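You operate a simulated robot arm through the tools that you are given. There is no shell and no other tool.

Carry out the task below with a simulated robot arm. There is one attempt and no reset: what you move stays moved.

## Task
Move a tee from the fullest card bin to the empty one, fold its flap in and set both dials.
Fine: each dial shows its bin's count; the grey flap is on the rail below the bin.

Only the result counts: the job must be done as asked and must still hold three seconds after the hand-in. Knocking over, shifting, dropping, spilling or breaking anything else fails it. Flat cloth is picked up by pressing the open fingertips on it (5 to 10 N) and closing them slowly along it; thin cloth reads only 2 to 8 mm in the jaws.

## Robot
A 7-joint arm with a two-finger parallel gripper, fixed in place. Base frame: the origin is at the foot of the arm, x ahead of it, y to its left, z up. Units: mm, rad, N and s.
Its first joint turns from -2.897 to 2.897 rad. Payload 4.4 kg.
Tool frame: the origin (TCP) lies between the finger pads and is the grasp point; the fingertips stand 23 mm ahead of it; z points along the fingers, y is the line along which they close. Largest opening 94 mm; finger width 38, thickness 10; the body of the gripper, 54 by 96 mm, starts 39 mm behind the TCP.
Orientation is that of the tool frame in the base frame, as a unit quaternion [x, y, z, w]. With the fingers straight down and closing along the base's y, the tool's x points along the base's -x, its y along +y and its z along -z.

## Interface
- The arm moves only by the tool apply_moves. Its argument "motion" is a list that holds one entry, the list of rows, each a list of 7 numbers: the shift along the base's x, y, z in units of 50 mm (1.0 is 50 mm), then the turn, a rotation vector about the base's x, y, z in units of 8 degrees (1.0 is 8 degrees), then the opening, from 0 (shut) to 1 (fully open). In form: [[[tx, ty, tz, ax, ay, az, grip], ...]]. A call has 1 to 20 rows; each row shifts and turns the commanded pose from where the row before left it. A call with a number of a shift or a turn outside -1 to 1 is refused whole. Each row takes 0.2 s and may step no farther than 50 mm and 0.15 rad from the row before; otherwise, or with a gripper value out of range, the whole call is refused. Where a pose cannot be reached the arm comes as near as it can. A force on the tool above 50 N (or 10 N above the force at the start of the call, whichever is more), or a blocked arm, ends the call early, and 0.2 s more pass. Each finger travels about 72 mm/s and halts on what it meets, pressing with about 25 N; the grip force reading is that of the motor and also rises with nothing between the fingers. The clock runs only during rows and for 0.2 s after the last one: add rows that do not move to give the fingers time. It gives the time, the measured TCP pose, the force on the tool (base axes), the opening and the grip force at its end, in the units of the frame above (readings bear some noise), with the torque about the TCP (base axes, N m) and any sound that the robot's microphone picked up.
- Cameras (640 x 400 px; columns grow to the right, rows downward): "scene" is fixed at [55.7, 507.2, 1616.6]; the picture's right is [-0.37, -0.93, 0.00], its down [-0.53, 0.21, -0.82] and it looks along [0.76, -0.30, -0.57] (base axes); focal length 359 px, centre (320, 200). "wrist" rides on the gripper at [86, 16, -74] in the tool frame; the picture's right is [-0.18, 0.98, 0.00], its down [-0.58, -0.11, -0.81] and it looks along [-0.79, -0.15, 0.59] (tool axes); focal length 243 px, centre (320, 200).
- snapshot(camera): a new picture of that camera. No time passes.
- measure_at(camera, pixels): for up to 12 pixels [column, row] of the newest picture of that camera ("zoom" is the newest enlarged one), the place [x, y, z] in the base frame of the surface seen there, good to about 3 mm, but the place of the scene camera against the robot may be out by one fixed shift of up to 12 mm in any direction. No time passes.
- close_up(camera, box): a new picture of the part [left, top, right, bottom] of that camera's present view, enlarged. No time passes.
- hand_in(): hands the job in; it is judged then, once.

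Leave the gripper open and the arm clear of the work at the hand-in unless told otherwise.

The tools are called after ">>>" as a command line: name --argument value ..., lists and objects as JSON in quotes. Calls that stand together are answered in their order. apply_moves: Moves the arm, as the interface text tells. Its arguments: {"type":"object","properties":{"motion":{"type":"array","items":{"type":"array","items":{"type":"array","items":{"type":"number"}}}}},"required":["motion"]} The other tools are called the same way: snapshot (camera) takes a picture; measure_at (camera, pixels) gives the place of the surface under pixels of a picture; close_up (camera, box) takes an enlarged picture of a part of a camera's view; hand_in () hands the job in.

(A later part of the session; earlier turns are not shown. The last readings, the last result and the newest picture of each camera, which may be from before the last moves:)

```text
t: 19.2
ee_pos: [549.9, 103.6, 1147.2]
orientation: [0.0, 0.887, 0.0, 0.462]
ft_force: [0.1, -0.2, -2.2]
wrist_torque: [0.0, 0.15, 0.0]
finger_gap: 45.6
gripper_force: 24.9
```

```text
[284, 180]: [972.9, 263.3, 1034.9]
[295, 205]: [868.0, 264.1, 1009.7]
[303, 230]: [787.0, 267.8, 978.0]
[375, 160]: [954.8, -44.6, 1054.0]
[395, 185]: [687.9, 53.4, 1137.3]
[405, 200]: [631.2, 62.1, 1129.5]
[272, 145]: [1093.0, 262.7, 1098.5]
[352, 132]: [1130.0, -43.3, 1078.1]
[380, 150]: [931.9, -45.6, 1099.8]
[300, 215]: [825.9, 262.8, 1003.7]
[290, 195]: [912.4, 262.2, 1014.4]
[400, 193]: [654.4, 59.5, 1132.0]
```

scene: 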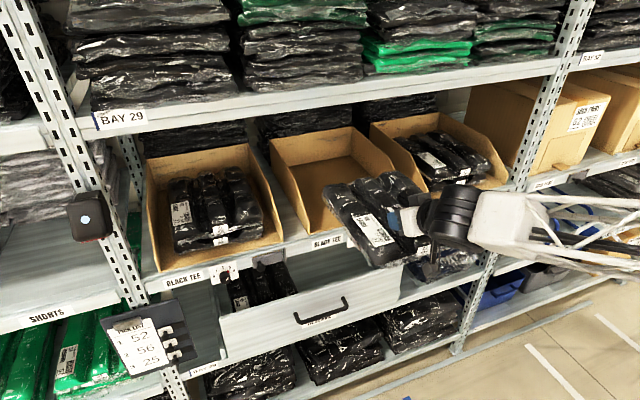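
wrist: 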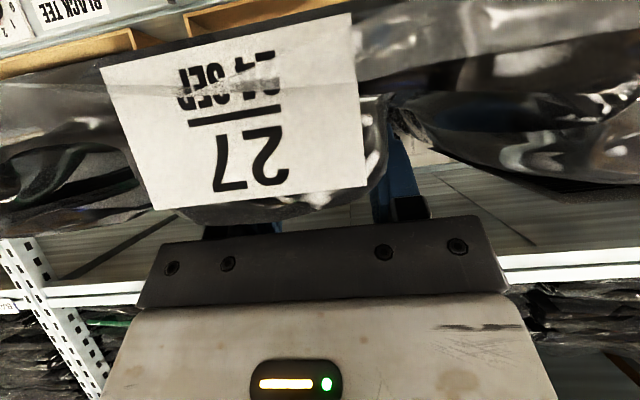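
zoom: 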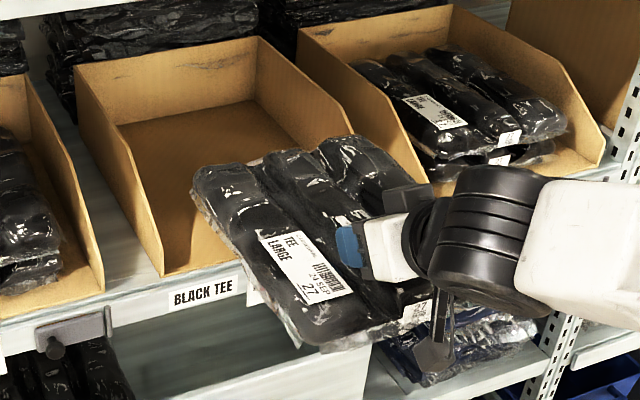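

Bin walls are at y≈257 and −51 (centre 103), so the pack is well centred. I check the camera block's low point relative to the TCP before lowering.

>>> close_up --camera "scene" --box '[390, 180, 470, 260]'

>>> measure_at --camera "zoom" --pixels '[[220, 330], [200, 320], [250, 310], [220, 355], [190, 345], [240, 345], [230, 290], [215, 370], [260, 280], [205, 350], [225, 345], [245, 325]]'

```text
5.00 times, centred on (430, 220) of scene
```

zoom: 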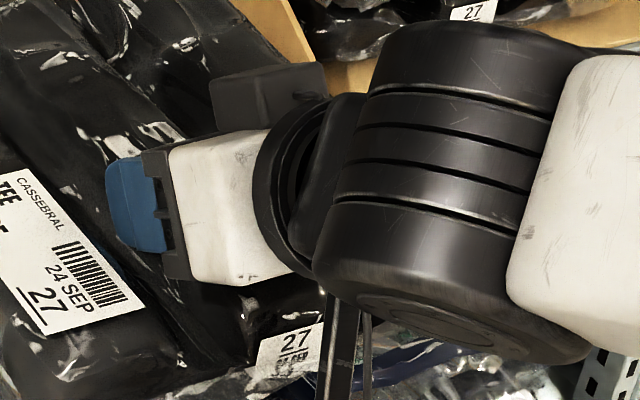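

```text
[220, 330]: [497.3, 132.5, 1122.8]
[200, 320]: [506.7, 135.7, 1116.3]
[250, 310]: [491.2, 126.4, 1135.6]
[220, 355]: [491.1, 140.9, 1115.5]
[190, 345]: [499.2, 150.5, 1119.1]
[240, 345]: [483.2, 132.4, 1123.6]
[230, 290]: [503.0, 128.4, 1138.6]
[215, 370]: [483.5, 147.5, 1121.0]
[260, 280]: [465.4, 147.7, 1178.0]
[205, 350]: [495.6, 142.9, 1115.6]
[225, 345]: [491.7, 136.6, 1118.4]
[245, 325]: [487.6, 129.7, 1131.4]
```

>>> measure_at --camera "scene" --pixels '[[432, 270], [428, 274], [436, 274], [432, 278], [424, 268], [440, 268], [430, 262], [435, 264], [432, 282], [428, 280], [437, 256], [436, 248]]'

>>> close_up --camera "scene" --box '[390, 220, 470, 300]'

```text
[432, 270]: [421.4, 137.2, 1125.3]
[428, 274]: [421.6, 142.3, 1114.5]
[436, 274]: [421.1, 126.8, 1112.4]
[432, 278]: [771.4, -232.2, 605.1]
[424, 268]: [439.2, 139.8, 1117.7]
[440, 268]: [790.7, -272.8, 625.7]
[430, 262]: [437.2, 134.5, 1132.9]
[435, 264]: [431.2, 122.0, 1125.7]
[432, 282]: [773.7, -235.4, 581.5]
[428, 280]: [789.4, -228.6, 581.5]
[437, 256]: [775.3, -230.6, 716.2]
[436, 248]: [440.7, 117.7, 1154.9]
```

```text
5.00 times, centred on (430, 260) of scene
```

zoom: 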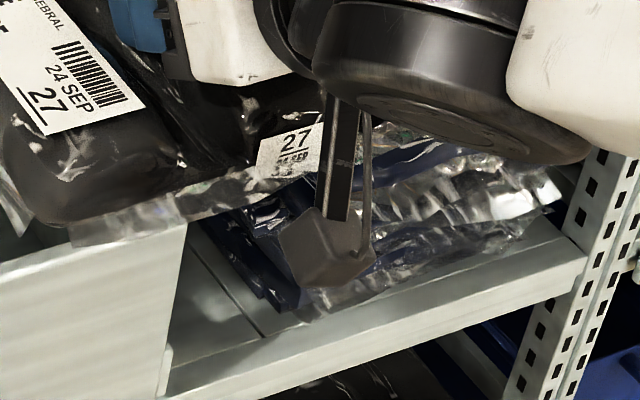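

The camera block's bottom is about 40 mm below the TCP, leaving ~10 mm clearance over the bin floor at set-down. I lower the pack in front to TCP z≈1062 (pack bottom ≈1015), then look.

>>> apply_moves --motion '[[[0, 0, -0.2, 0, 0, 0, 0.25], [0, 0, -0.4, 0, 0, 0, 0.25], [0, 0, -0.5, 0, 0, 0, 0.25], [0, 0, -0.4, 0, 0, 0, 0.25], [0, 0, -0.2, 0, 0, 0, 0.25], [0, 0, 0, 0, 0, 0, 0.25]]]'

>>> snapshot --camera "scene"

>>> snapshot --camera "wrist"

```text
t: 20.6
ee_pos: [548.7, 103.8, 1061.4]
orientation: [0.001, 0.887, 0.0, 0.463]
ft_force: [-0.1, -0.2, -2.9]
wrist_torque: [0.03, 0.1, -0.02]
finger_gap: 45.6
gripper_force: 25.0
```

```text
taken
```

scene: 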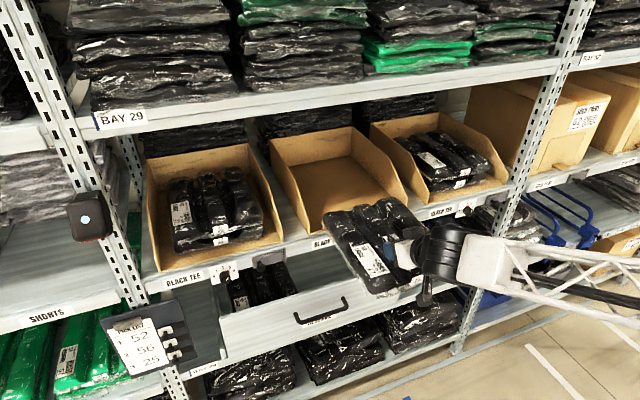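

```text
taken
```

wrist: 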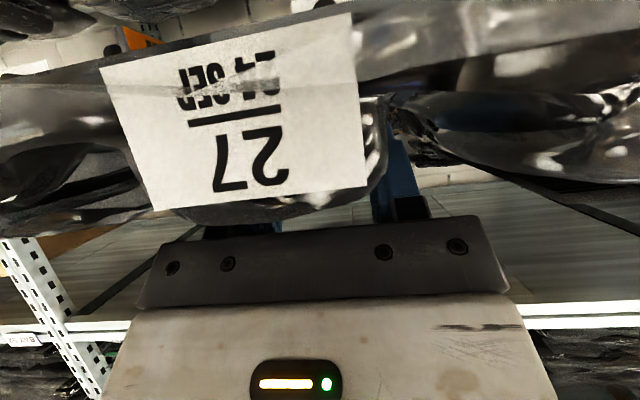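

Everything is clear (flap's orange face is well to the side). I push the pack straight into the middle bin to x≈868.

>>> apply_moves --motion '[[[0.2, 0, 0, 0, 0, 0, 0.25], [0.4, 0, 0, 0, 0, 0, 0.25], [0.6, 0, 0, 0, 0, 0, 0.25], [0.6, 0, 0, 0, 0, 0, 0.25], [0.6, 0, 0, 0, 0, 0, 0.25], [0.6, 0, 0, 0, 0, 0, 0.25], [0.6, 0, 0, 0, 0, 0, 0.25], [0.6, 0, 0, 0, 0, 0, 0.25], [0.6, 0, 0, 0, 0, 0, 0.25], [0.6, 0, 0, 0, 0, 0, 0.25], [0.5, 0, 0, 0, 0, 0, 0.25], [0.3, 0, 0, 0, 0, 0, 0.25], [0.18, 0, 0, 0, 0, 0, 0.25], [0, 0, 0, 0, 0, 0, 0.25]]]'

>>> snapshot --camera "scene"

>>> snapshot --camera "wrist"

```text
t: 23.6
ee_pos: [868.3, 104.3, 1060.3]
orientation: [0.001, 0.887, -0.001, 0.462]
ft_force: [-0.3, 0.0, -2.7]
wrist_torque: [0.02, 0.12, -0.01]
finger_gap: 45.8
gripper_force: 25.0
```

```text
taken
```

scene: 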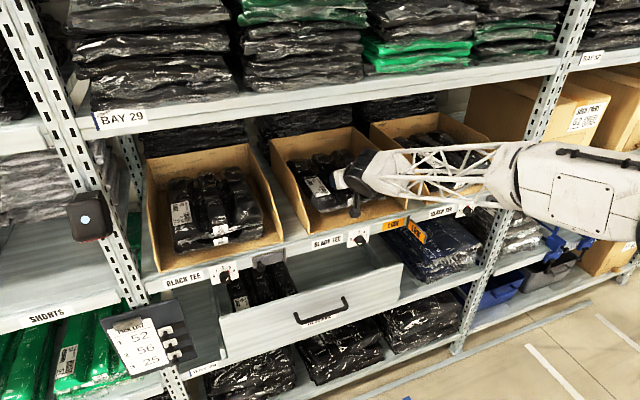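

```text
taken
```

wrist: 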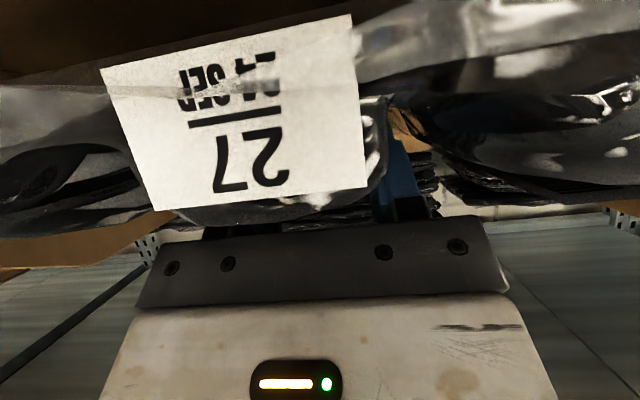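

The pack is in the bin over the floor. I lower it slowly and watch for contact.

>>> apply_moves --motion '[[[0, 0, -0.1, 0, 0, 0, 0.25], [0, 0, -0.1, 0, 0, 0, 0.25], [0, 0, -0.1, 0, 0, 0, 0.25], [0, 0, -0.1, 0, 0, 0, 0.25], [0, 0, -0.08, 0, 0, 0, 0.25], [0, 0, 0, 0, 0, 0, 0.25]]]'

>>> close_up --camera "scene" --box '[260, 110, 420, 260]'

```text
t: 25.0
ee_pos: [868.0, 103.3, 1037.0]
orientation: [0.0, 0.887, 0.0, 0.462]
ft_force: [0.2, -0.7, -1.5]
wrist_torque: [0.02, 0.13, 0.01]
finger_gap: 45.9
gripper_force: 25.2
```

```text
2.67 times, centred on (340, 185) of scene
```

zoom: 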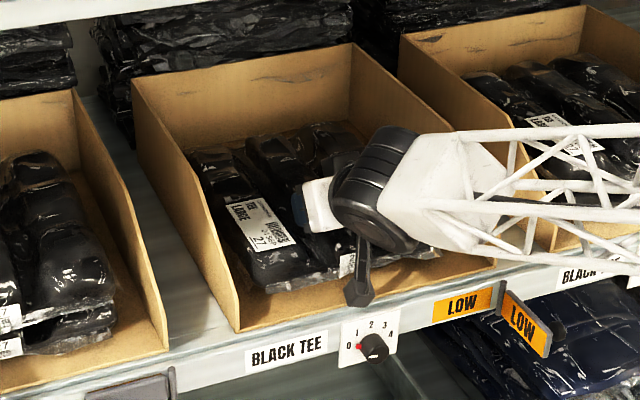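

No contact yet at z=1037. I continue down in small steps.

>>> apply_moves --motion '[[[0, 0, -0.04, 0, 0, 0, 0.25], [0, 0, -0.04, 0, 0, 0, 0.25], [0, 0, 0, 0, 0, 0, 0.25]]]'

```text
t: 25.8
ee_pos: [867.5, 103.5, 1033.7]
orientation: [0.001, 0.887, 0.0, 0.462]
ft_force: [-0.4, 0.1, -2.0]
wrist_torque: [0.0, 0.1, -0.02]
finger_gap: 45.6
gripper_force: 24.9
```

>>> apply_moves --motion '[[[0, 0, -0.03, 0, 0, 0, 0.25], [0, 0, -0.03, 0, 0, 0, 0.25], [0, 0, 0, 0, 0, 0, 0.25]]]'

>>> close_up --camera "scene" --box '[320, 190, 400, 250]'

```text
t: 26.6
ee_pos: [868.3, 104.3, 1031.2]
orientation: [0.001, 0.886, -0.001, 0.463]
ft_force: [-0.3, -1.1, 2.7]
wrist_torque: [-0.26, 0.4, 0.04]
finger_gap: 45.8
gripper_force: 24.8
```

```text
6.67 times, centred on (360, 220) of scene
```

zoom: 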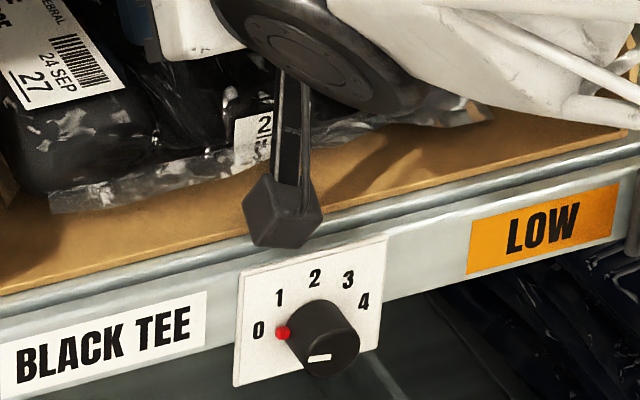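

The pack's front edge touches the floor (force swung by ~5 N). I lower 1 mm more and open slowly to 57 mm.

>>> apply_moves --motion '[[[0, 0, -0.02, 0, 0, 0, 0.25], [0, 0, 0, 0, 0, 0, 0.4], [0, 0, 0, 0, 0, 0, 0.48], [0, 0, 0, 0, 0, 0, 0.52], [0, 0, 0, 0, 0, 0, 0.56], [0, 0, 0, 0, 0, 0, 0.6], [0, 0, 0, 0, 0, 0, 0.6], [0, 0, 0, 0, 0, 0, 0.6]]]'

>>> snapshot --camera "wrist"

```text
t: 28.4
ee_pos: [867.4, 103.9, 1030.8]
orientation: [0.001, 0.886, 0.0, 0.463]
ft_force: [2.7, 2.4, 23.6]
wrist_torque: [0.02, -0.23, 0.06]
finger_gap: 54.0
gripper_force: 0.1
```

```text
taken
```

wrist: 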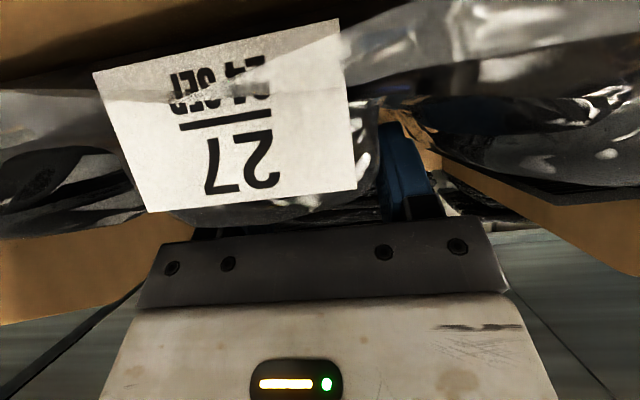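

Released; the fingertips press on the valley floor (24 N). I raise gently, watching that the pack stays.

>>> apply_moves --motion '[[[0, 0, 0.04, 0, 0, 0, 0.6], [0, 0, 0.06, 0, 0, 0, 0.6], [0, 0, 0.1, 0, 0, 0, 0.6], [0, 0, 0.1, 0, 0, 0, 0.6], [0, 0, 0, 0, 0, 0, 0.6]]]'

>>> snapshot --camera "wrist"

```text
t: 29.6
ee_pos: [868.4, 104.7, 1043.2]
orientation: [0.001, 0.887, 0.0, 0.462]
ft_force: [0.1, -0.8, 0.3]
wrist_torque: [-0.04, 0.03, 0.0]
finger_gap: 56.4
gripper_force: 0.0
```

```text
taken
```

wrist: 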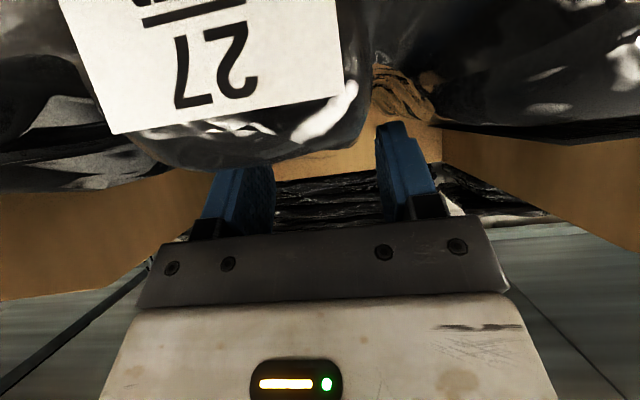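

The pack stays put while the gripper rises, and the force is zero. I raise to about z≈1110 and then withdraw toward −x.

>>> apply_moves --motion '[[[0, 0, 0.4, 0, 0, 0, 0.6], [0, 0, 0.5, 0, 0, 0, 0.6], [0, 0, 0.5, 0, 0, 0, 0.6], [-0.5, 0, 0, 0, 0, 0, 0.6], [-0.8, 0, 0, 0, 0, 0, 0.6], [-0.9, 0, 0, 0, 0, 0, 0.6], [-0.9, 0, 0, 0, 0, 0, 0.6], [-0.9, 0, 0, 0, 0, 0, 0.6], [-0.9, 0, 0, 0, 0, 0, 0.6], [-0.5, 0, 0, 0, 0, 0, 0.6], [0, 0, 0, 0, 0, 0, 0.6]]]'

>>> snapshot --camera "scene"

>>> close_up --camera "scene" --box '[140, 110, 420, 285]'

>>> snapshot --camera "wrist"

```text
t: 32.0
ee_pos: [597.3, 103.6, 1113.9]
orientation: [0.0, 0.886, 0.0, 0.463]
ft_force: [0.5, 1.1, 0.4]
wrist_torque: [-0.01, 0.0, -0.04]
finger_gap: 56.4
gripper_force: 0.0
```

```text
taken
```

scene: 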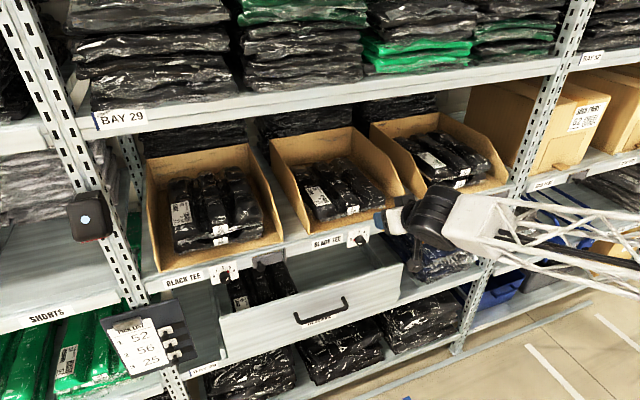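

```text
2.29 times, centred on (280, 198) of scene
```

zoom: 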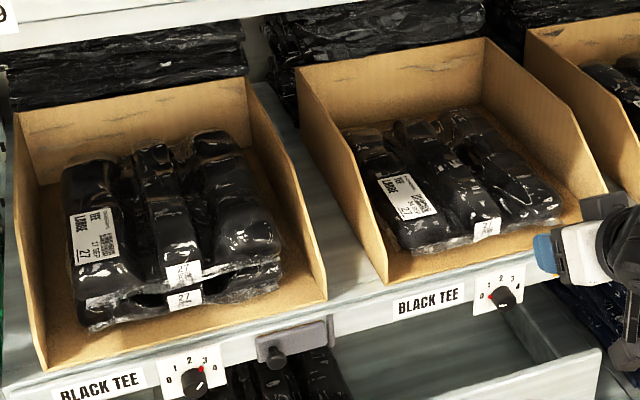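

```text
taken
```

wrist: 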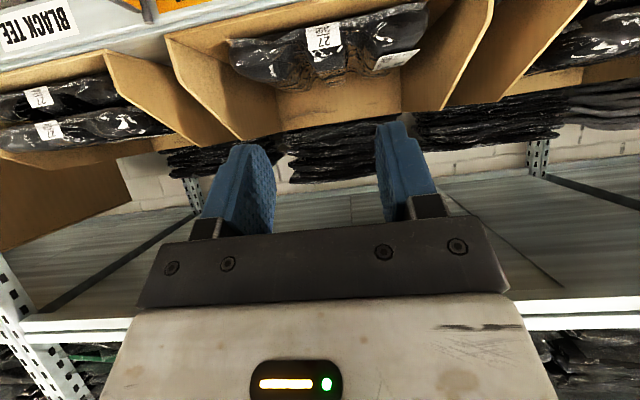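

The pack sits flat in the middle bin, and the left bin holds two. Now the dials: I tilt the tool to horizontal (pointing at +x) and lower in front of the middle dial (y≈110, z≈938).

>>> apply_moves --motion '[[[0, 0.024, -0.7, 0, -0.875, 0, 0.5], [0, 0.024, -0.7, 0, -0.875, 0, 0.5], [0, 0.024, -0.7, 0, -0.875, 0, 0.5], [0, 0.024, -0.7, 0, -0.875, 0, 0.5], [0, 0.024, -0.7, 0, -0.875, 0, 0.5], [0, 0, 0, 0, 0, 0, 0.5]]]'

>>> snapshot --camera "wrist"

>>> snapshot --camera "scene"

```text
t: 33.4
ee_pos: [598.3, 109.4, 937.6]
orientation: [0.0, 0.706, 0.001, 0.709]
ft_force: [-0.1, -0.5, -0.6]
wrist_torque: [0.02, 0.0, 0.01]
finger_gap: 46.9
gripper_force: 0.0
```

```text
taken
```

wrist: 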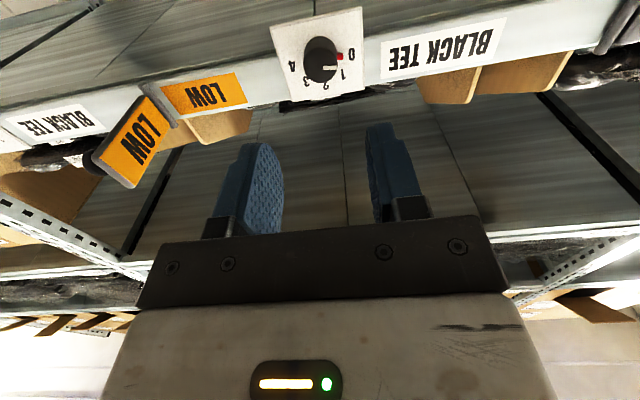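

```text
taken
```

scene: 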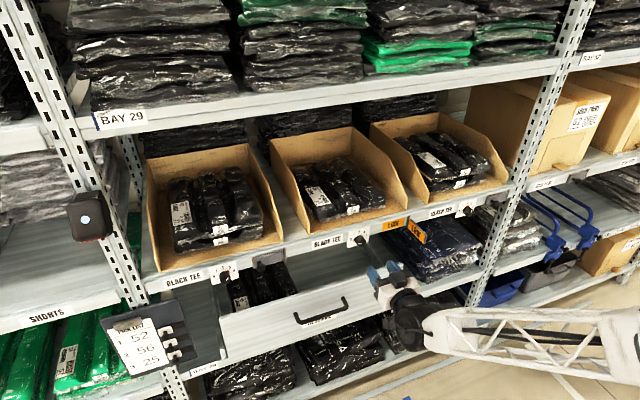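

The wrist camera sees the dial at (322,58), upside down, pointer at 0. I'll zoom and measure the knob centre.

>>> close_up --camera "wrist" --box '[260, 0, 380, 110]'

>>> measure_at --camera "zoom" --pixels '[[320, 210], [280, 210], [360, 210], [320, 260], [320, 170], [405, 190], [300, 290], [250, 240], [360, 250], [455, 190], [170, 245], [340, 310]]'

```text
3.64 times, centred on (320, 55) of wrist
```

zoom: 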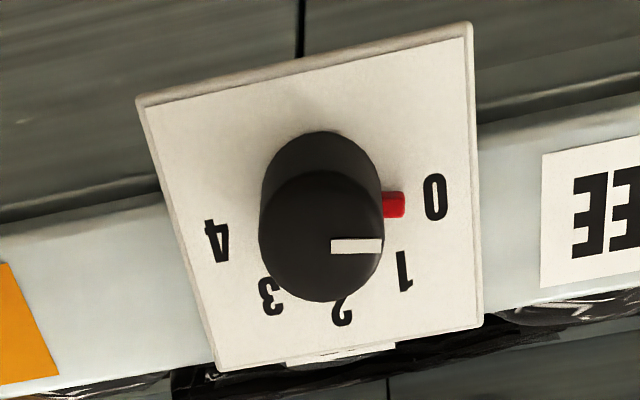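

```text
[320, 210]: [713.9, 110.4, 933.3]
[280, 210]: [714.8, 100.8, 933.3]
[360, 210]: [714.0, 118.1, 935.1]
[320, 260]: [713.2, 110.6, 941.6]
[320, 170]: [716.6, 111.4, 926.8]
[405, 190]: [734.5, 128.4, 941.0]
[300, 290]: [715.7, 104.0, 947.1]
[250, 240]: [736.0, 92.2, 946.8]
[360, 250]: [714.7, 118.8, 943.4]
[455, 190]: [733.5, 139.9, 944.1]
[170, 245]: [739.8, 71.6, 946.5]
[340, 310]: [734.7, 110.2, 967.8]
```

Knob: face at x=714, centre (y 110.7, z 937.6), 27 mm wide; red pointer sits near the plate (x≥730). I move the open fingers around the knob with tips at x≈727.

>>> apply_moves --motion '[[[0.5, 0.026, 0, 0, 0, 0, 0.5], [0.6, 0, 0, 0, 0, 0, 0.5], [0.6, 0, 0, 0, 0, 0, 0.5], [0.3, 0, 0, 0, 0, 0, 0.5], [0.1, 0, 0, 0, 0, 0, 0.5], [0, 0, 0, 0, 0, 0, 0.5]]]'

>>> snapshot --camera "wrist"

>>> close_up --camera "scene" --box '[320, 200, 400, 260]'

```text
t: 34.8
ee_pos: [703.9, 111.5, 939.3]
orientation: [0.0, 0.706, 0.0, 0.708]
ft_force: [1.0, 0.4, -0.4]
wrist_torque: [0.01, 0.01, 0.04]
finger_gap: 47.0
gripper_force: 0.1
```

```text
taken
```

wrist: 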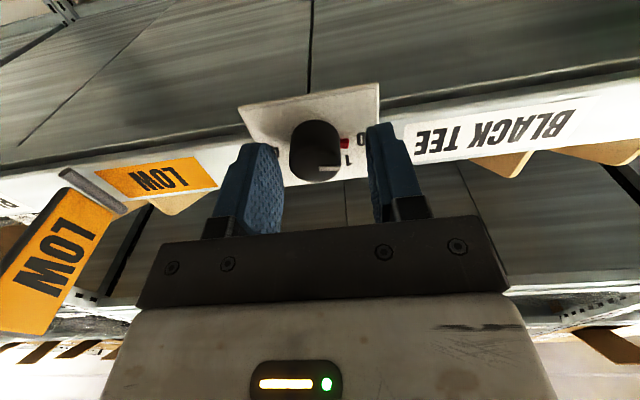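

```text
6.67 times, centred on (360, 230) of scene
```

zoom: 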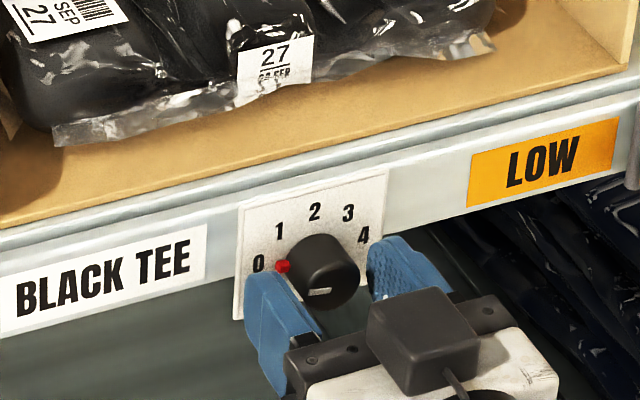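

The knob lies between the fingers. I close gently on it.

>>> apply_moves --motion '[[[0, 0, -0.02, 0, 0, 0, 0.42], [0, 0, 0, 0, 0, 0, 0.36], [0, 0, 0, 0, 0, 0, 0.31], [0, 0, 0, 0, 0, 0, 0.27], [0, 0, 0, 0, 0, 0, 0.23], [0, 0, 0, 0, 0, 0, 0.2], [0, 0, 0, 0, 0, 0, 0.2]]]'

>>> snapshot --camera "wrist"

```text
t: 36.4
ee_pos: [703.1, 113.2, 938.6]
orientation: [0.001, 0.707, 0.0, 0.707]
ft_force: [2.7, -28.2, -3.9]
wrist_torque: [0.17, 0.07, -0.42]
finger_gap: 31.0
gripper_force: 14.3
```

```text
taken
```

wrist: 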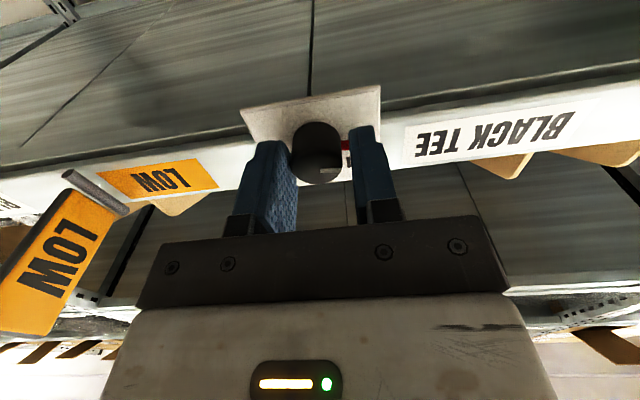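

One finger (−y side) met the knob first (28 N sideways, gap 31), so the gripper sits ~2 mm too far in +y. I open slightly, shift −2 mm and close again.

>>> apply_moves --motion '[[[0, 0, 0, 0, 0, 0, 0.4], [0, -0.04, 0, 0, 0, 0, 0.4], [0, 0, 0, 0, 0, 0, 0.34], [0, 0, 0, 0, 0, 0, 0.3], [0, 0, 0, 0, 0, 0, 0.26], [0, 0, 0, 0, 0, 0, 0.22], [0, 0, 0, 0, 0, 0, 0.22]]]'

>>> close_up --camera "wrist" --box '[220, 70, 420, 220]'

```text
t: 38.0
ee_pos: [702.9, 110.9, 938.5]
orientation: [0.001, 0.706, 0.0, 0.708]
ft_force: [-3.4, -18.4, 2.3]
wrist_torque: [0.04, -0.01, -0.28]
finger_gap: 26.8
gripper_force: 44.9
```

```text
2.67 times, centred on (320, 145) of wrist
```

zoom: 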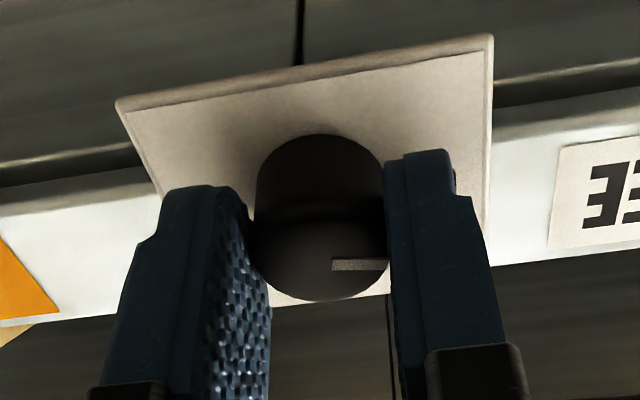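

Now both pads hold the knob (gap 26.8). I nudge another 1 mm in −y to relax the side load, then rotate +40° about x (0 → 1) slowly.

>>> apply_moves --motion '[[[0, -0.02, 0, 0, 0, 0, 0.22], [0, 0, 0, 0.5, 0, 0, 0.22], [0, 0, 0, 0.5, 0, 0, 0.22], [0, 0, 0, 0.5, 0, 0, 0.22], [0, 0, 0, 0.5, 0, 0, 0.22], [0, 0, 0, 0.5, 0, 0, 0.22], [0, 0, 0, 0, 0, 0, 0.22]]]'

>>> close_up --camera "wrist" --box '[220, 70, 420, 220]'

>>> close_up --camera "scene" --box '[320, 200, 400, 260]'

```text
t: 38.7
ee_pos: [703.1, 109.4, 939.8]
orientation: [0.036, 0.707, 0.027, 0.705]
ft_force: [20.5, -8.1, -8.2]
wrist_torque: [-0.01, 0.69, 0.57]
finger_gap: 26.4
gripper_force: 45.2
out of reach, approached as far as the arm can: row 3
stopped in row 3: the force on the tool passed its limit at 87 N (the readings are from after the stop); the commanded pose is now the measured one
```

```text
2.67 times, centred on (320, 145) of wrist
```

zoom: 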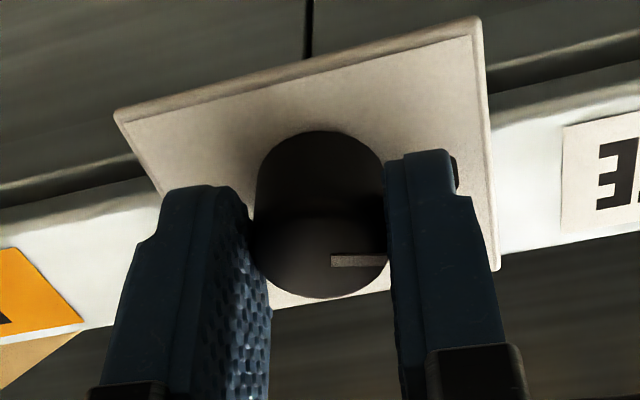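

```text
6.67 times, centred on (360, 230) of scene
```

zoom: 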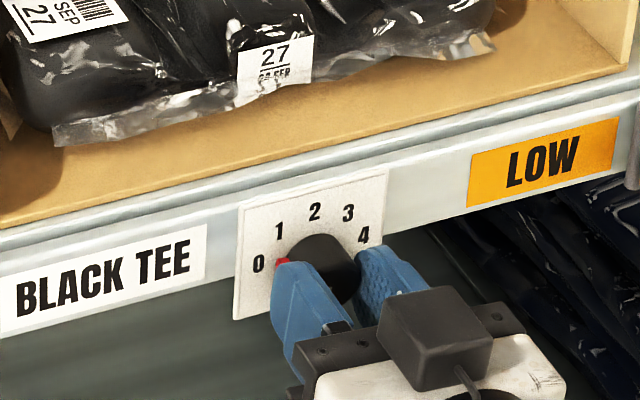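

The arm ran into a joint limit when rolling in + direction ("out of reach"), and stopped; knob still at 0. I'll release, back out, and re-grip with the tool pre-rolled about −45° so the +40° turn ends near zero roll.

>>> apply_moves --motion '[[[0, 0, 0, 0, 0, 0, 0.4], [0, 0, 0, 0, 0, 0, 0.5], [0, 0, 0, 0, 0, 0, 0.5]]]'

>>> close_up --camera "scene" --box '[320, 200, 400, 260]'

```text
t: 39.5
ee_pos: [702.3, 109.8, 939.0]
orientation: [0.035, 0.707, 0.029, 0.706]
ft_force: [-0.1, -0.1, 0.6]
wrist_torque: [-0.01, 0.02, -0.03]
finger_gap: 46.8
gripper_force: 0.0
```

```text
6.67 times, centred on (360, 230) of scene
```

zoom: 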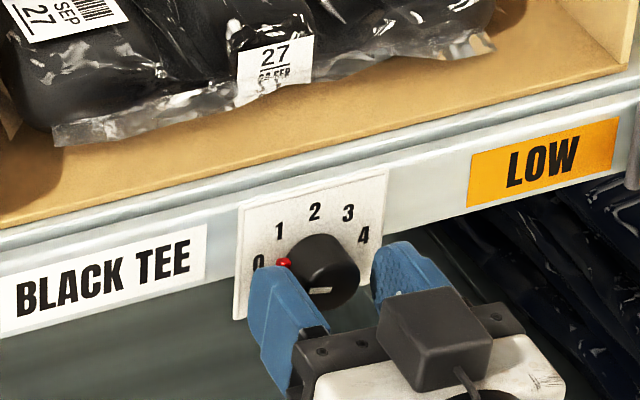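

Released cleanly. I back out 60 mm and roll the tool −50° about x.

>>> apply_moves --motion '[[[-0.4, 0, 0, 0, 0, 0, 0.5], [-0.8, 0, 0, 0, 0, 0, 0.5], [0, 0, 0, -0.9, 0, 0, 0.5], [0, 0, 0, -0.9, 0, 0, 0.5], [0, 0, 0, -0.9, 0, 0, 0.5], [0, 0, 0, -0.9, 0, 0, 0.5], [0, 0, 0, -0.9, 0, 0, 0.5], [0, 0, 0, -0.9, 0, 0, 0.5], [0, 0, 0, -0.9, 0, 0, 0.5], [0, 0, 0, 0, 0, 0, 0.5]]]'

>>> snapshot --camera "wrist"

>>> snapshot --camera "scene"

```text
t: 41.7
ee_pos: [642.4, 109.8, 940.9]
orientation: [-0.268, 0.652, -0.276, 0.654]
ft_force: [0.3, 0.1, -0.5]
wrist_torque: [0.01, 0.01, -0.01]
finger_gap: 47.1
gripper_force: 0.0
```

```text
taken
```

wrist: 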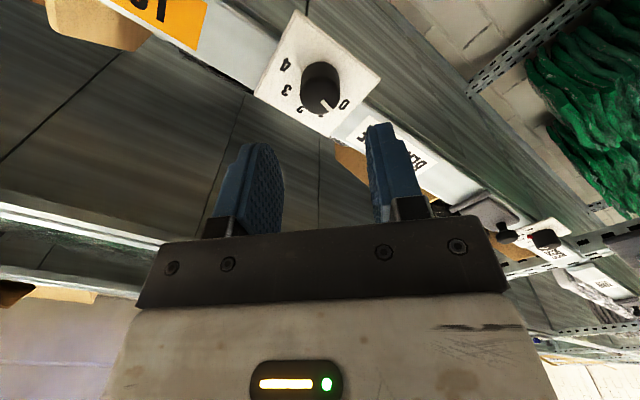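

```text
taken
```

scene: 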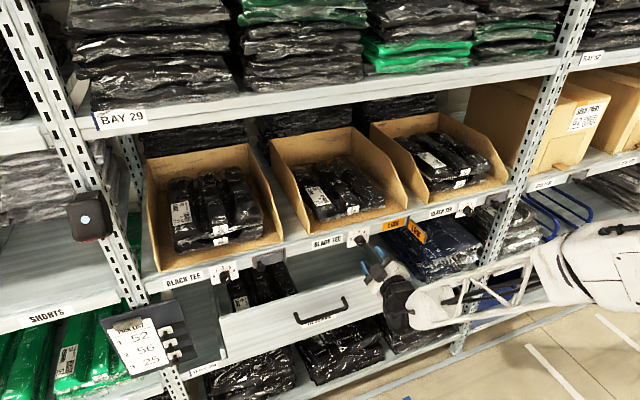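

Roll is −45°. I measure the knob centre again from this view.

>>> close_up --camera "wrist" --box '[240, 10, 400, 140]'

>>> measure_at --camera "zoom" --pixels '[[320, 230], [290, 230], [350, 230], [320, 200], [320, 260], [300, 250], [340, 210], [345, 255], [330, 275], [265, 240], [385, 240], [300, 200]]'

```text
3.08 times, centred on (320, 75) of wrist
```

zoom: 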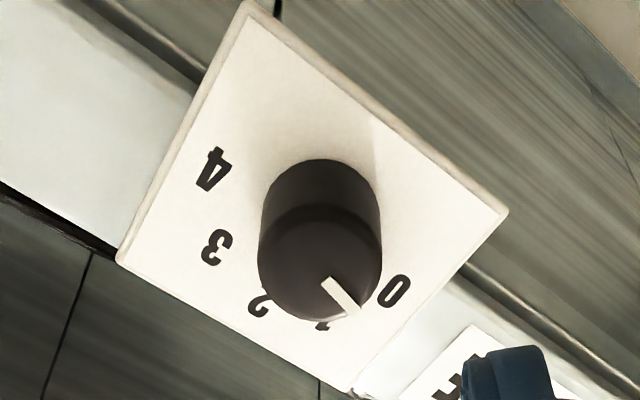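

```text
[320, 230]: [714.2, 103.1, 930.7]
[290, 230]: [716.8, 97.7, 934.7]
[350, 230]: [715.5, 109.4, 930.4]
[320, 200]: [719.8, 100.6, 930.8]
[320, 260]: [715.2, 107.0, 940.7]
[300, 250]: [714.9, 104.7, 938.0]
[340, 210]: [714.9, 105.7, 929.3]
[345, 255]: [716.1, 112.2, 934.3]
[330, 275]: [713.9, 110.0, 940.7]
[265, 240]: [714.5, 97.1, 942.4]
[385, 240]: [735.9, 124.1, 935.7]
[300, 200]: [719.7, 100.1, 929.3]
```

Combining readings, the knob centre is about (y 109.3, z 938.5). I advance again with a −1 mm z correction and close gently.

>>> apply_moves --motion '[[[0.5, 0, -0.02, 0, 0, 0, 0.5], [0.5, 0, 0, 0, 0, 0, 0.5], [0.2, 0, 0, 0, 0, 0, 0.5], [0, 0, 0, 0, 0, 0, 0.42], [0, 0, 0, 0, 0, 0, 0.36], [0, 0, 0, 0, 0, 0, 0.32], [0, 0, 0, 0, 0, 0, 0.29], [0, 0, 0, 0, 0, 0, 0.27], [0, 0, 0, 0, 0, 0, 0.27]]]'

>>> close_up --camera "wrist" --box '[220, 70, 420, 220]'

```text
t: 43.7
ee_pos: [701.2, 109.7, 938.1]
orientation: [-0.268, 0.652, -0.275, 0.653]
ft_force: [1.0, -7.8, 5.9]
wrist_torque: [0.01, -0.03, -0.1]
finger_gap: 29.5
gripper_force: 4.5
```

```text
2.67 times, centred on (320, 145) of wrist
```

zoom: 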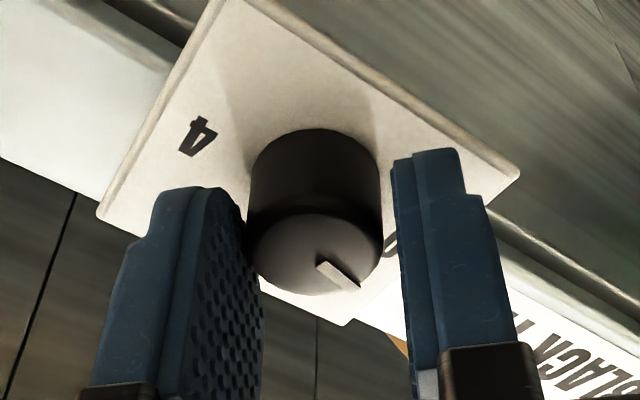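

Light one-sided contact; I centre by (−0.9, +0.9) mm, advance 2 mm and finish the grip.

>>> apply_moves --motion '[[[0, 0, 0, 0, 0, 0, 0.31], [0.04, -0.018, 0.018, 0, 0, 0, 0.31], [0, 0, 0, 0, 0, 0, 0.28], [0, 0, 0, 0, 0, 0, 0.25], [0, 0, 0, 0, 0, 0, 0.22], [0, 0, 0, 0, 0, 0, 0.22]]]'

```text
t: 45.1
ee_pos: [703.7, 108.7, 938.4]
orientation: [-0.268, 0.652, -0.276, 0.654]
ft_force: [-9.5, -7.0, 4.2]
wrist_torque: [0.03, 0.2, 0.18]
finger_gap: 26.6
gripper_force: 45.3
```

Gripped (26.6 mm). I rotate +16° first and check.

>>> apply_moves --motion '[[[0, 0, 0, 0.4, 0, 0, 0.22], [0, 0, 0, 0.4, 0, 0, 0.22], [0, 0, 0, 0.4, 0, 0, 0.22], [0, 0, 0, 0.4, 0, 0, 0.22], [0, 0, 0, 0.4, 0, 0, 0.22], [0, 0, 0, 0, 0, 0, 0.22]]]'

>>> close_up --camera "wrist" --box '[220, 70, 420, 220]'

>>> close_up --camera "scene" --box '[320, 200, 400, 260]'

```text
t: 46.5
ee_pos: [702.3, 110.2, 939.1]
orientation: [-0.175, 0.684, -0.182, 0.684]
ft_force: [-12.6, -6.1, -4.0]
wrist_torque: [0.0, 0.1, 0.23]
finger_gap: 26.5
gripper_force: 45.1
```

```text
2.67 times, centred on (320, 145) of wrist
```

zoom: 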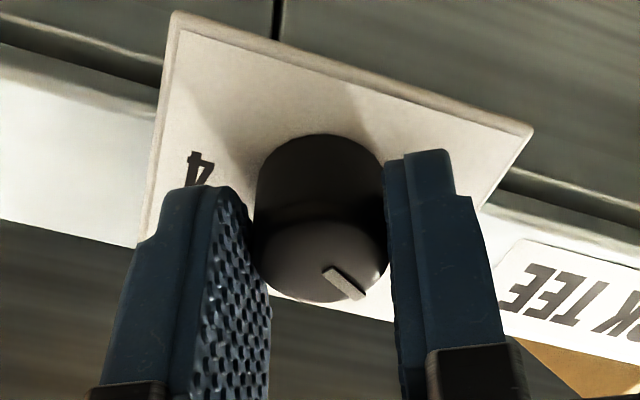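

```text
6.67 times, centred on (360, 230) of scene
```

zoom: 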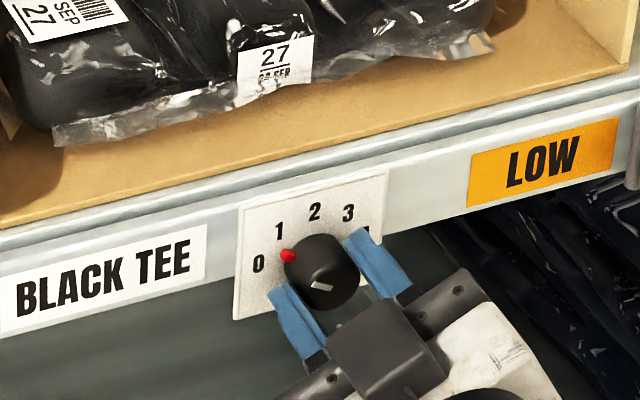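

The knob turns with the gripper (red pointer now between 0 and 1). I continue another 24°.

>>> apply_moves --motion '[[[0, 0, 0, 0.5, 0, 0, 0.22], [0, 0, 0, 0.5, 0, 0, 0.22], [0, 0, 0, 0.5, 0, 0, 0.22], [0, 0, 0, 0.5, 0, 0, 0.22], [0, 0, 0, 0.5, 0, 0, 0.22], [0, 0, 0, 0.5, 0, 0, 0.22], [0, 0, 0, 0, 0, 0, 0.22]]]'

>>> close_up --camera "scene" --box '[320, 200, 400, 260]'

>>> close_up --camera "wrist" --box '[220, 70, 420, 220]'

```text
t: 48.1
ee_pos: [703.1, 109.8, 939.5]
orientation: [-0.028, 0.707, -0.035, 0.706]
ft_force: [-28.9, -1.8, -6.9]
wrist_torque: [0.01, -0.13, 0.39]
finger_gap: 26.5
gripper_force: 45.3
```

```text
6.67 times, centred on (360, 230) of scene
```

zoom: 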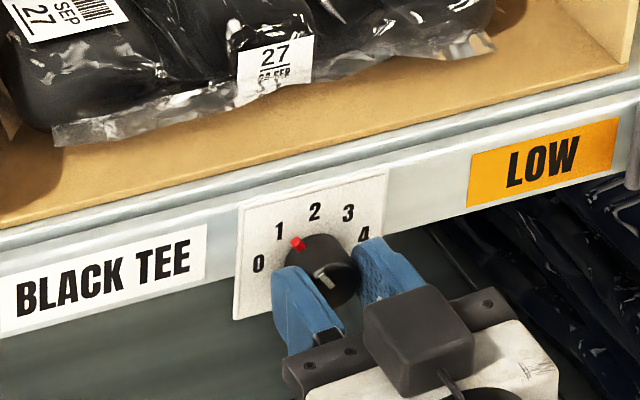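

```text
2.67 times, centred on (320, 145) of wrist
```

zoom: 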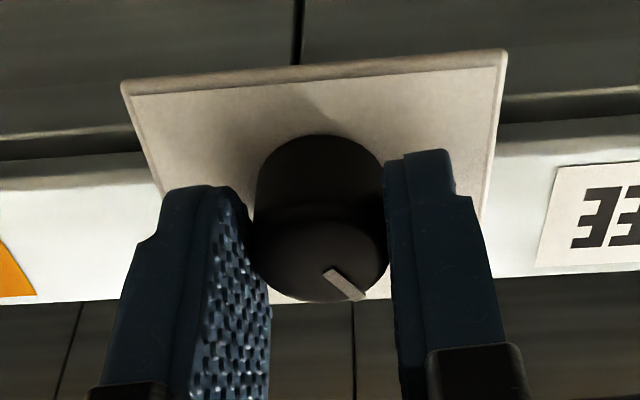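

The pointer now looks at "1". I open the fingers and back off to check it precisely.

>>> apply_moves --motion '[[[0, 0, 0, 0, 0, 0, 0.32], [0, 0, 0, 0, 0, 0, 0.4], [0, 0, 0, 0, 0, 0, 0.5], [-0.4, 0, 0, 0, 0, 0, 0.5], [-0.8, 0, 0, 0, 0, 0, 0.5], [-0.8, 0, 0, 0, 0, 0, 0.5], [0, 0, 0, 0, 0, 0, 0.5]]]'

>>> close_up --camera "scene" --box '[340, 225, 380, 255]'

>>> close_up --camera "wrist" --box '[260, 0, 380, 110]'

```text
t: 49.7
ee_pos: [602.9, 109.4, 939.0]
orientation: [-0.027, 0.707, -0.036, 0.706]
ft_force: [0.1, 0.3, 0.0]
wrist_torque: [-0.01, 0.03, -0.02]
finger_gap: 46.9
gripper_force: 0.1
```

```text
13.33 times, centred on (360, 240) of scene
```

zoom: 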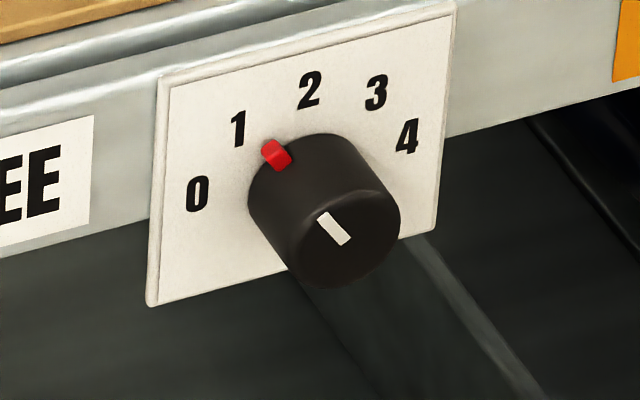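

```text
3.64 times, centred on (320, 55) of wrist
```

zoom: 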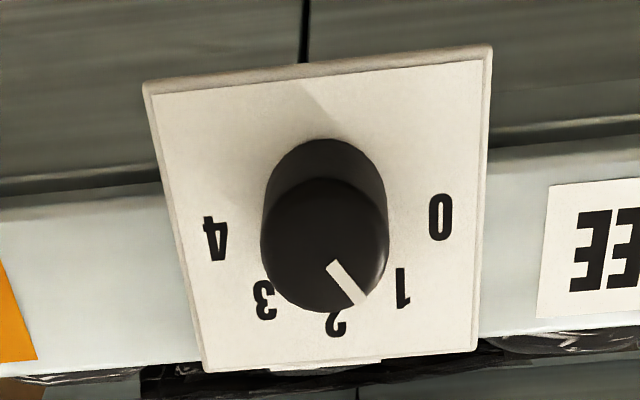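

The wrist and scene views put the pointer about 5° past "1" (34° vs 39–40°), from the small turn in the stopped attempt. I'll re-grip and turn back 5°.

>>> apply_moves --motion '[[[0.8, -0.016, 0, 0, 0, 0, 0.5], [0.8, 0, 0, 0, 0, 0, 0.5], [0.36, 0, 0, 0, 0, 0, 0.5], [0, 0, 0, 0, 0, 0, 0.42], [0, 0, 0, 0, 0, 0, 0.36], [0, 0, 0, 0, 0, 0, 0.32], [0, 0, 0, 0, 0, 0, 0.29], [0, 0, 0, 0, 0, 0, 0.26], [0, 0, 0, 0, 0, 0, 0.23], [0, 0, 0, 0, 0, 0, 0.23]]]'

>>> close_up --camera "wrist" --box '[220, 70, 420, 220]'

```text
t: 51.9
ee_pos: [701.5, 107.9, 938.8]
orientation: [-0.028, 0.707, -0.036, 0.706]
ft_force: [6.1, 20.2, 0.9]
wrist_torque: [0.01, -0.05, 0.36]
finger_gap: 30.3
gripper_force: 9.6
```

```text
2.67 times, centred on (320, 145) of wrist
```

zoom: 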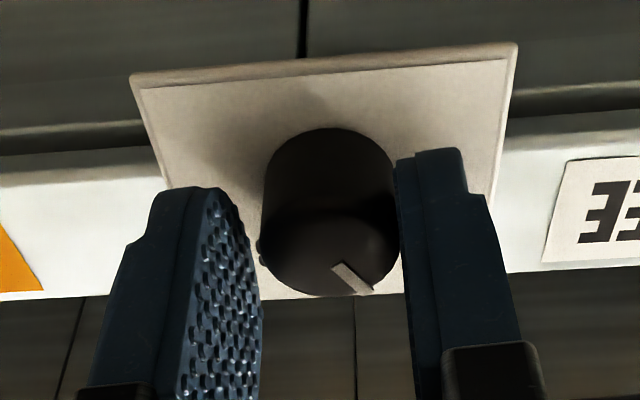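

Now the +y finger touches first; I shift +1.8 mm, close fully, and turn −5°.

>>> apply_moves --motion '[[[0, 0, 0, 0, 0, 0, 0.34], [0, 0.036, 0, 0, 0, 0, 0.34], [0, 0, 0, 0, 0, 0, 0.3], [0, 0, 0, 0, 0, 0, 0.26], [0, 0, 0, 0, 0, 0, 0.23], [0, 0, 0, 0, 0, 0, 0.23]]]'

```text
t: 53.3
ee_pos: [702.7, 109.4, 937.9]
orientation: [-0.029, 0.707, -0.035, 0.706]
ft_force: [-1.2, 8.5, -3.2]
wrist_torque: [0.0, 0.19, 0.41]
finger_gap: 26.3
gripper_force: 45.2
```

>>> apply_moves --motion '[[[0, 0, 0, -0.2, 0, 0, 0.23], [0, 0, 0, -0.2, 0, 0, 0.23], [0, 0, 0, -0.22, 0, 0, 0.23], [0, 0, 0, 0, 0, 0, 0.23], [0, 0, 0, 0, 0, 0, 0.33], [0, 0, 0, 0, 0, 0, 0.42], [0, 0, 0, 0, 0, 0, 0.5], [-0.4, 0, 0, 0, 0, 0, 0.5], [-0.8, 0, 0, 0, 0, 0, 0.5], [-0.8, 0, 0, 0, 0, 0, 0.5], [0, 0, 0, 0, 0, 0, 0.5]]]'

>>> close_up --camera "wrist" --box '[260, 0, 380, 110]'

>>> close_up --camera "scene" --box '[340, 225, 380, 255]'

```text
t: 55.7
ee_pos: [602.3, 111.5, 940.6]
orientation: [-0.059, 0.705, -0.067, 0.704]
ft_force: [-0.8, 0.1, -0.9]
wrist_torque: [0.04, 0.03, -0.02]
finger_gap: 47.1
gripper_force: 0.0
```

```text
3.64 times, centred on (320, 55) of wrist
```

zoom: 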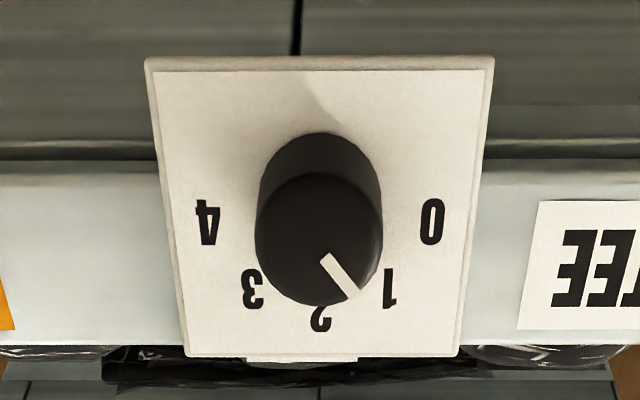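

```text
13.33 times, centred on (360, 240) of scene
```

zoom: 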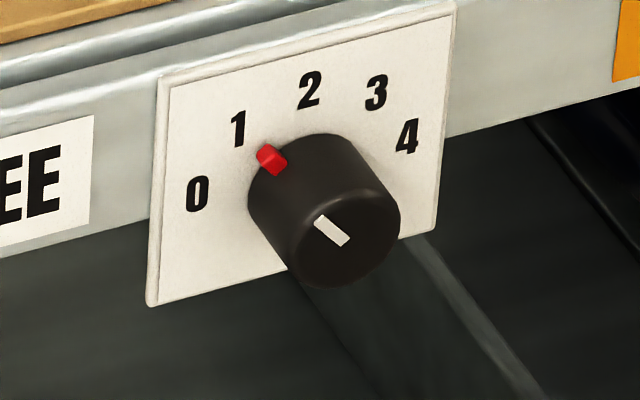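

The pointer now sits right on "1". Next the left dial: I move along y by +380.5 mm, staying at x≈602.

>>> apply_moves --motion '[[[0, 0.3, 0, 0, 0, 0, 0.5], [0, 0.6, 0, 0, 0, 0, 0.5], [0, 0.85, 0, 0, 0, 0, 0.5], [0, 0.85, 0, 0, 0, 0, 0.5], [0, 0.85, 0, 0, 0, 0, 0.5], [0, 0.85, 0, 0, 0, 0, 0.5], [0, 0.85, 0, 0, 0, 0, 0.5], [0, 0.85, 0, 0, 0, 0, 0.5], [0, 0.85, 0, 0, 0, 0, 0.5], [0, 0.5, 0, 0, 0, 0, 0.5], [0, 0.26, 0, 0, 0, 0, 0.5], [0, 0, 0, 0, 0, 0, 0.5]]]'

>>> snapshot --camera "wrist"

>>> snapshot --camera "scene"

```text
t: 58.3
ee_pos: [603.5, 491.1, 938.6]
orientation: [-0.06, 0.705, -0.066, 0.704]
ft_force: [-0.3, -0.1, 0.6]
wrist_torque: [-0.01, -0.05, 0.0]
finger_gap: 47.1
gripper_force: 0.1
```

```text
taken
```

wrist: 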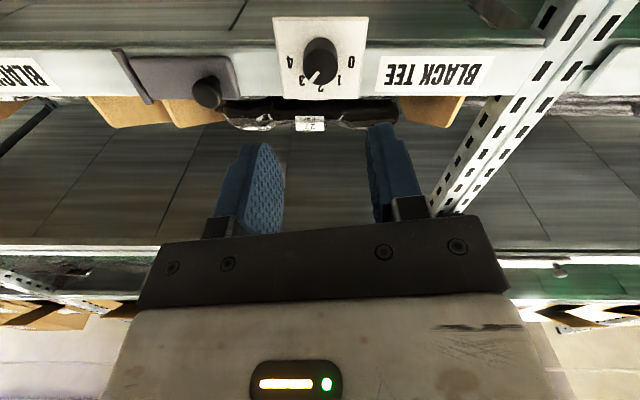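

```text
taken
```

scene: 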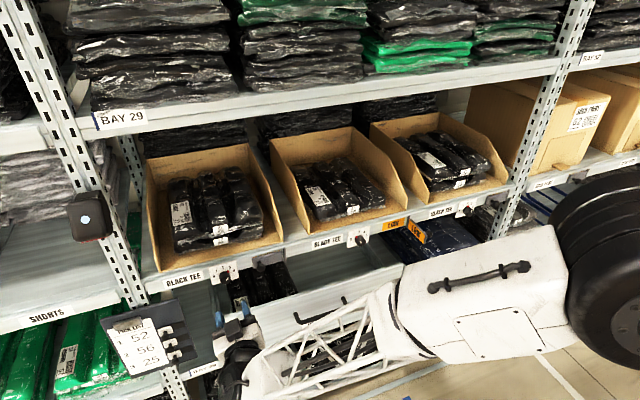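

I'm in front of the left dial (pointer at 3). I measure its knob from the wrist.

>>> close_up --camera "wrist" --box '[260, 0, 380, 110]'

>>> measure_at --camera "zoom" --pixels '[[320, 240], [280, 240], [360, 240], [320, 200], [320, 280], [345, 275], [432, 222], [208, 224], [321, 318], [265, 250], [375, 250], [330, 300]]'

```text
3.64 times, centred on (320, 55) of wrist
```

zoom: 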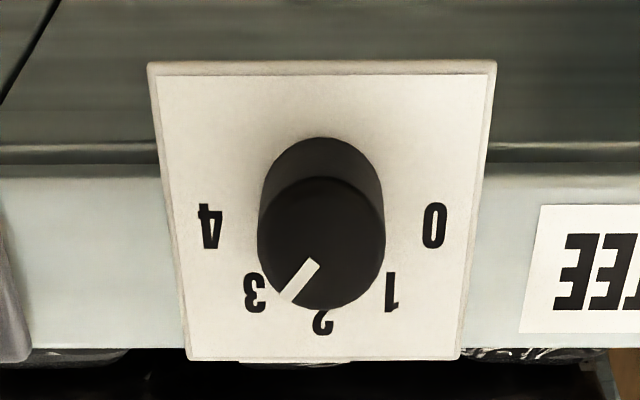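

```text
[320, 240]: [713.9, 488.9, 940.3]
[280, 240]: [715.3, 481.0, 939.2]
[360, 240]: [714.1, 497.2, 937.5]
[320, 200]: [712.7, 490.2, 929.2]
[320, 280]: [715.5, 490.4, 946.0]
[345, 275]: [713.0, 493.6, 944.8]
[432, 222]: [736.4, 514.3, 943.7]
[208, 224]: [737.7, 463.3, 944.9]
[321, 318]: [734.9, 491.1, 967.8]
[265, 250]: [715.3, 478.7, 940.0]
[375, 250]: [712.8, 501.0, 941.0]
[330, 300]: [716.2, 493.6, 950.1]
```

The view matches the centred middle dial view to within half a millimetre, so I advance 100 mm and close gently.

>>> apply_moves --motion '[[[0.8, 0.008, 0.008, 0, 0, 0, 0.5], [0.8, 0, 0, 0, 0, 0, 0.5], [0.4, 0, 0, 0, 0, 0, 0.5], [0, 0, 0, 0, 0, 0, 0.42], [0, 0, 0, 0, 0, 0, 0.36], [0, 0, 0, 0, 0, 0, 0.32], [0, 0, 0, 0, 0, 0, 0.29], [0, 0, 0, 0, 0, 0, 0.27], [0, 0, 0, 0, 0, 0, 0.27]]]'

>>> close_up --camera "wrist" --box '[220, 70, 420, 220]'

```text
t: 60.3
ee_pos: [704.2, 491.8, 939.9]
orientation: [-0.058, 0.705, -0.067, 0.704]
ft_force: [4.2, -10.3, 1.3]
wrist_torque: [-0.01, -0.01, -0.01]
finger_gap: 30.1
gripper_force: 5.1
```

```text
2.67 times, centred on (320, 145) of wrist
```

zoom: 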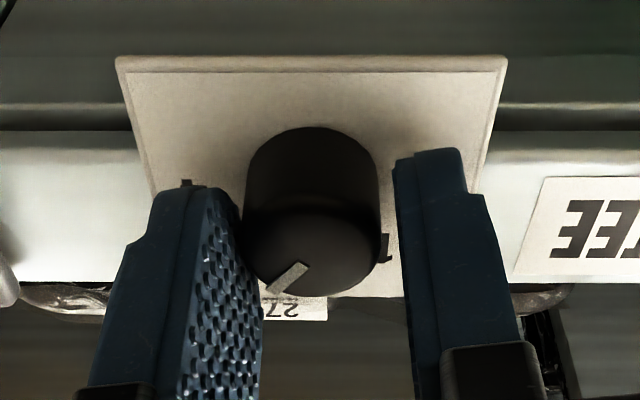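

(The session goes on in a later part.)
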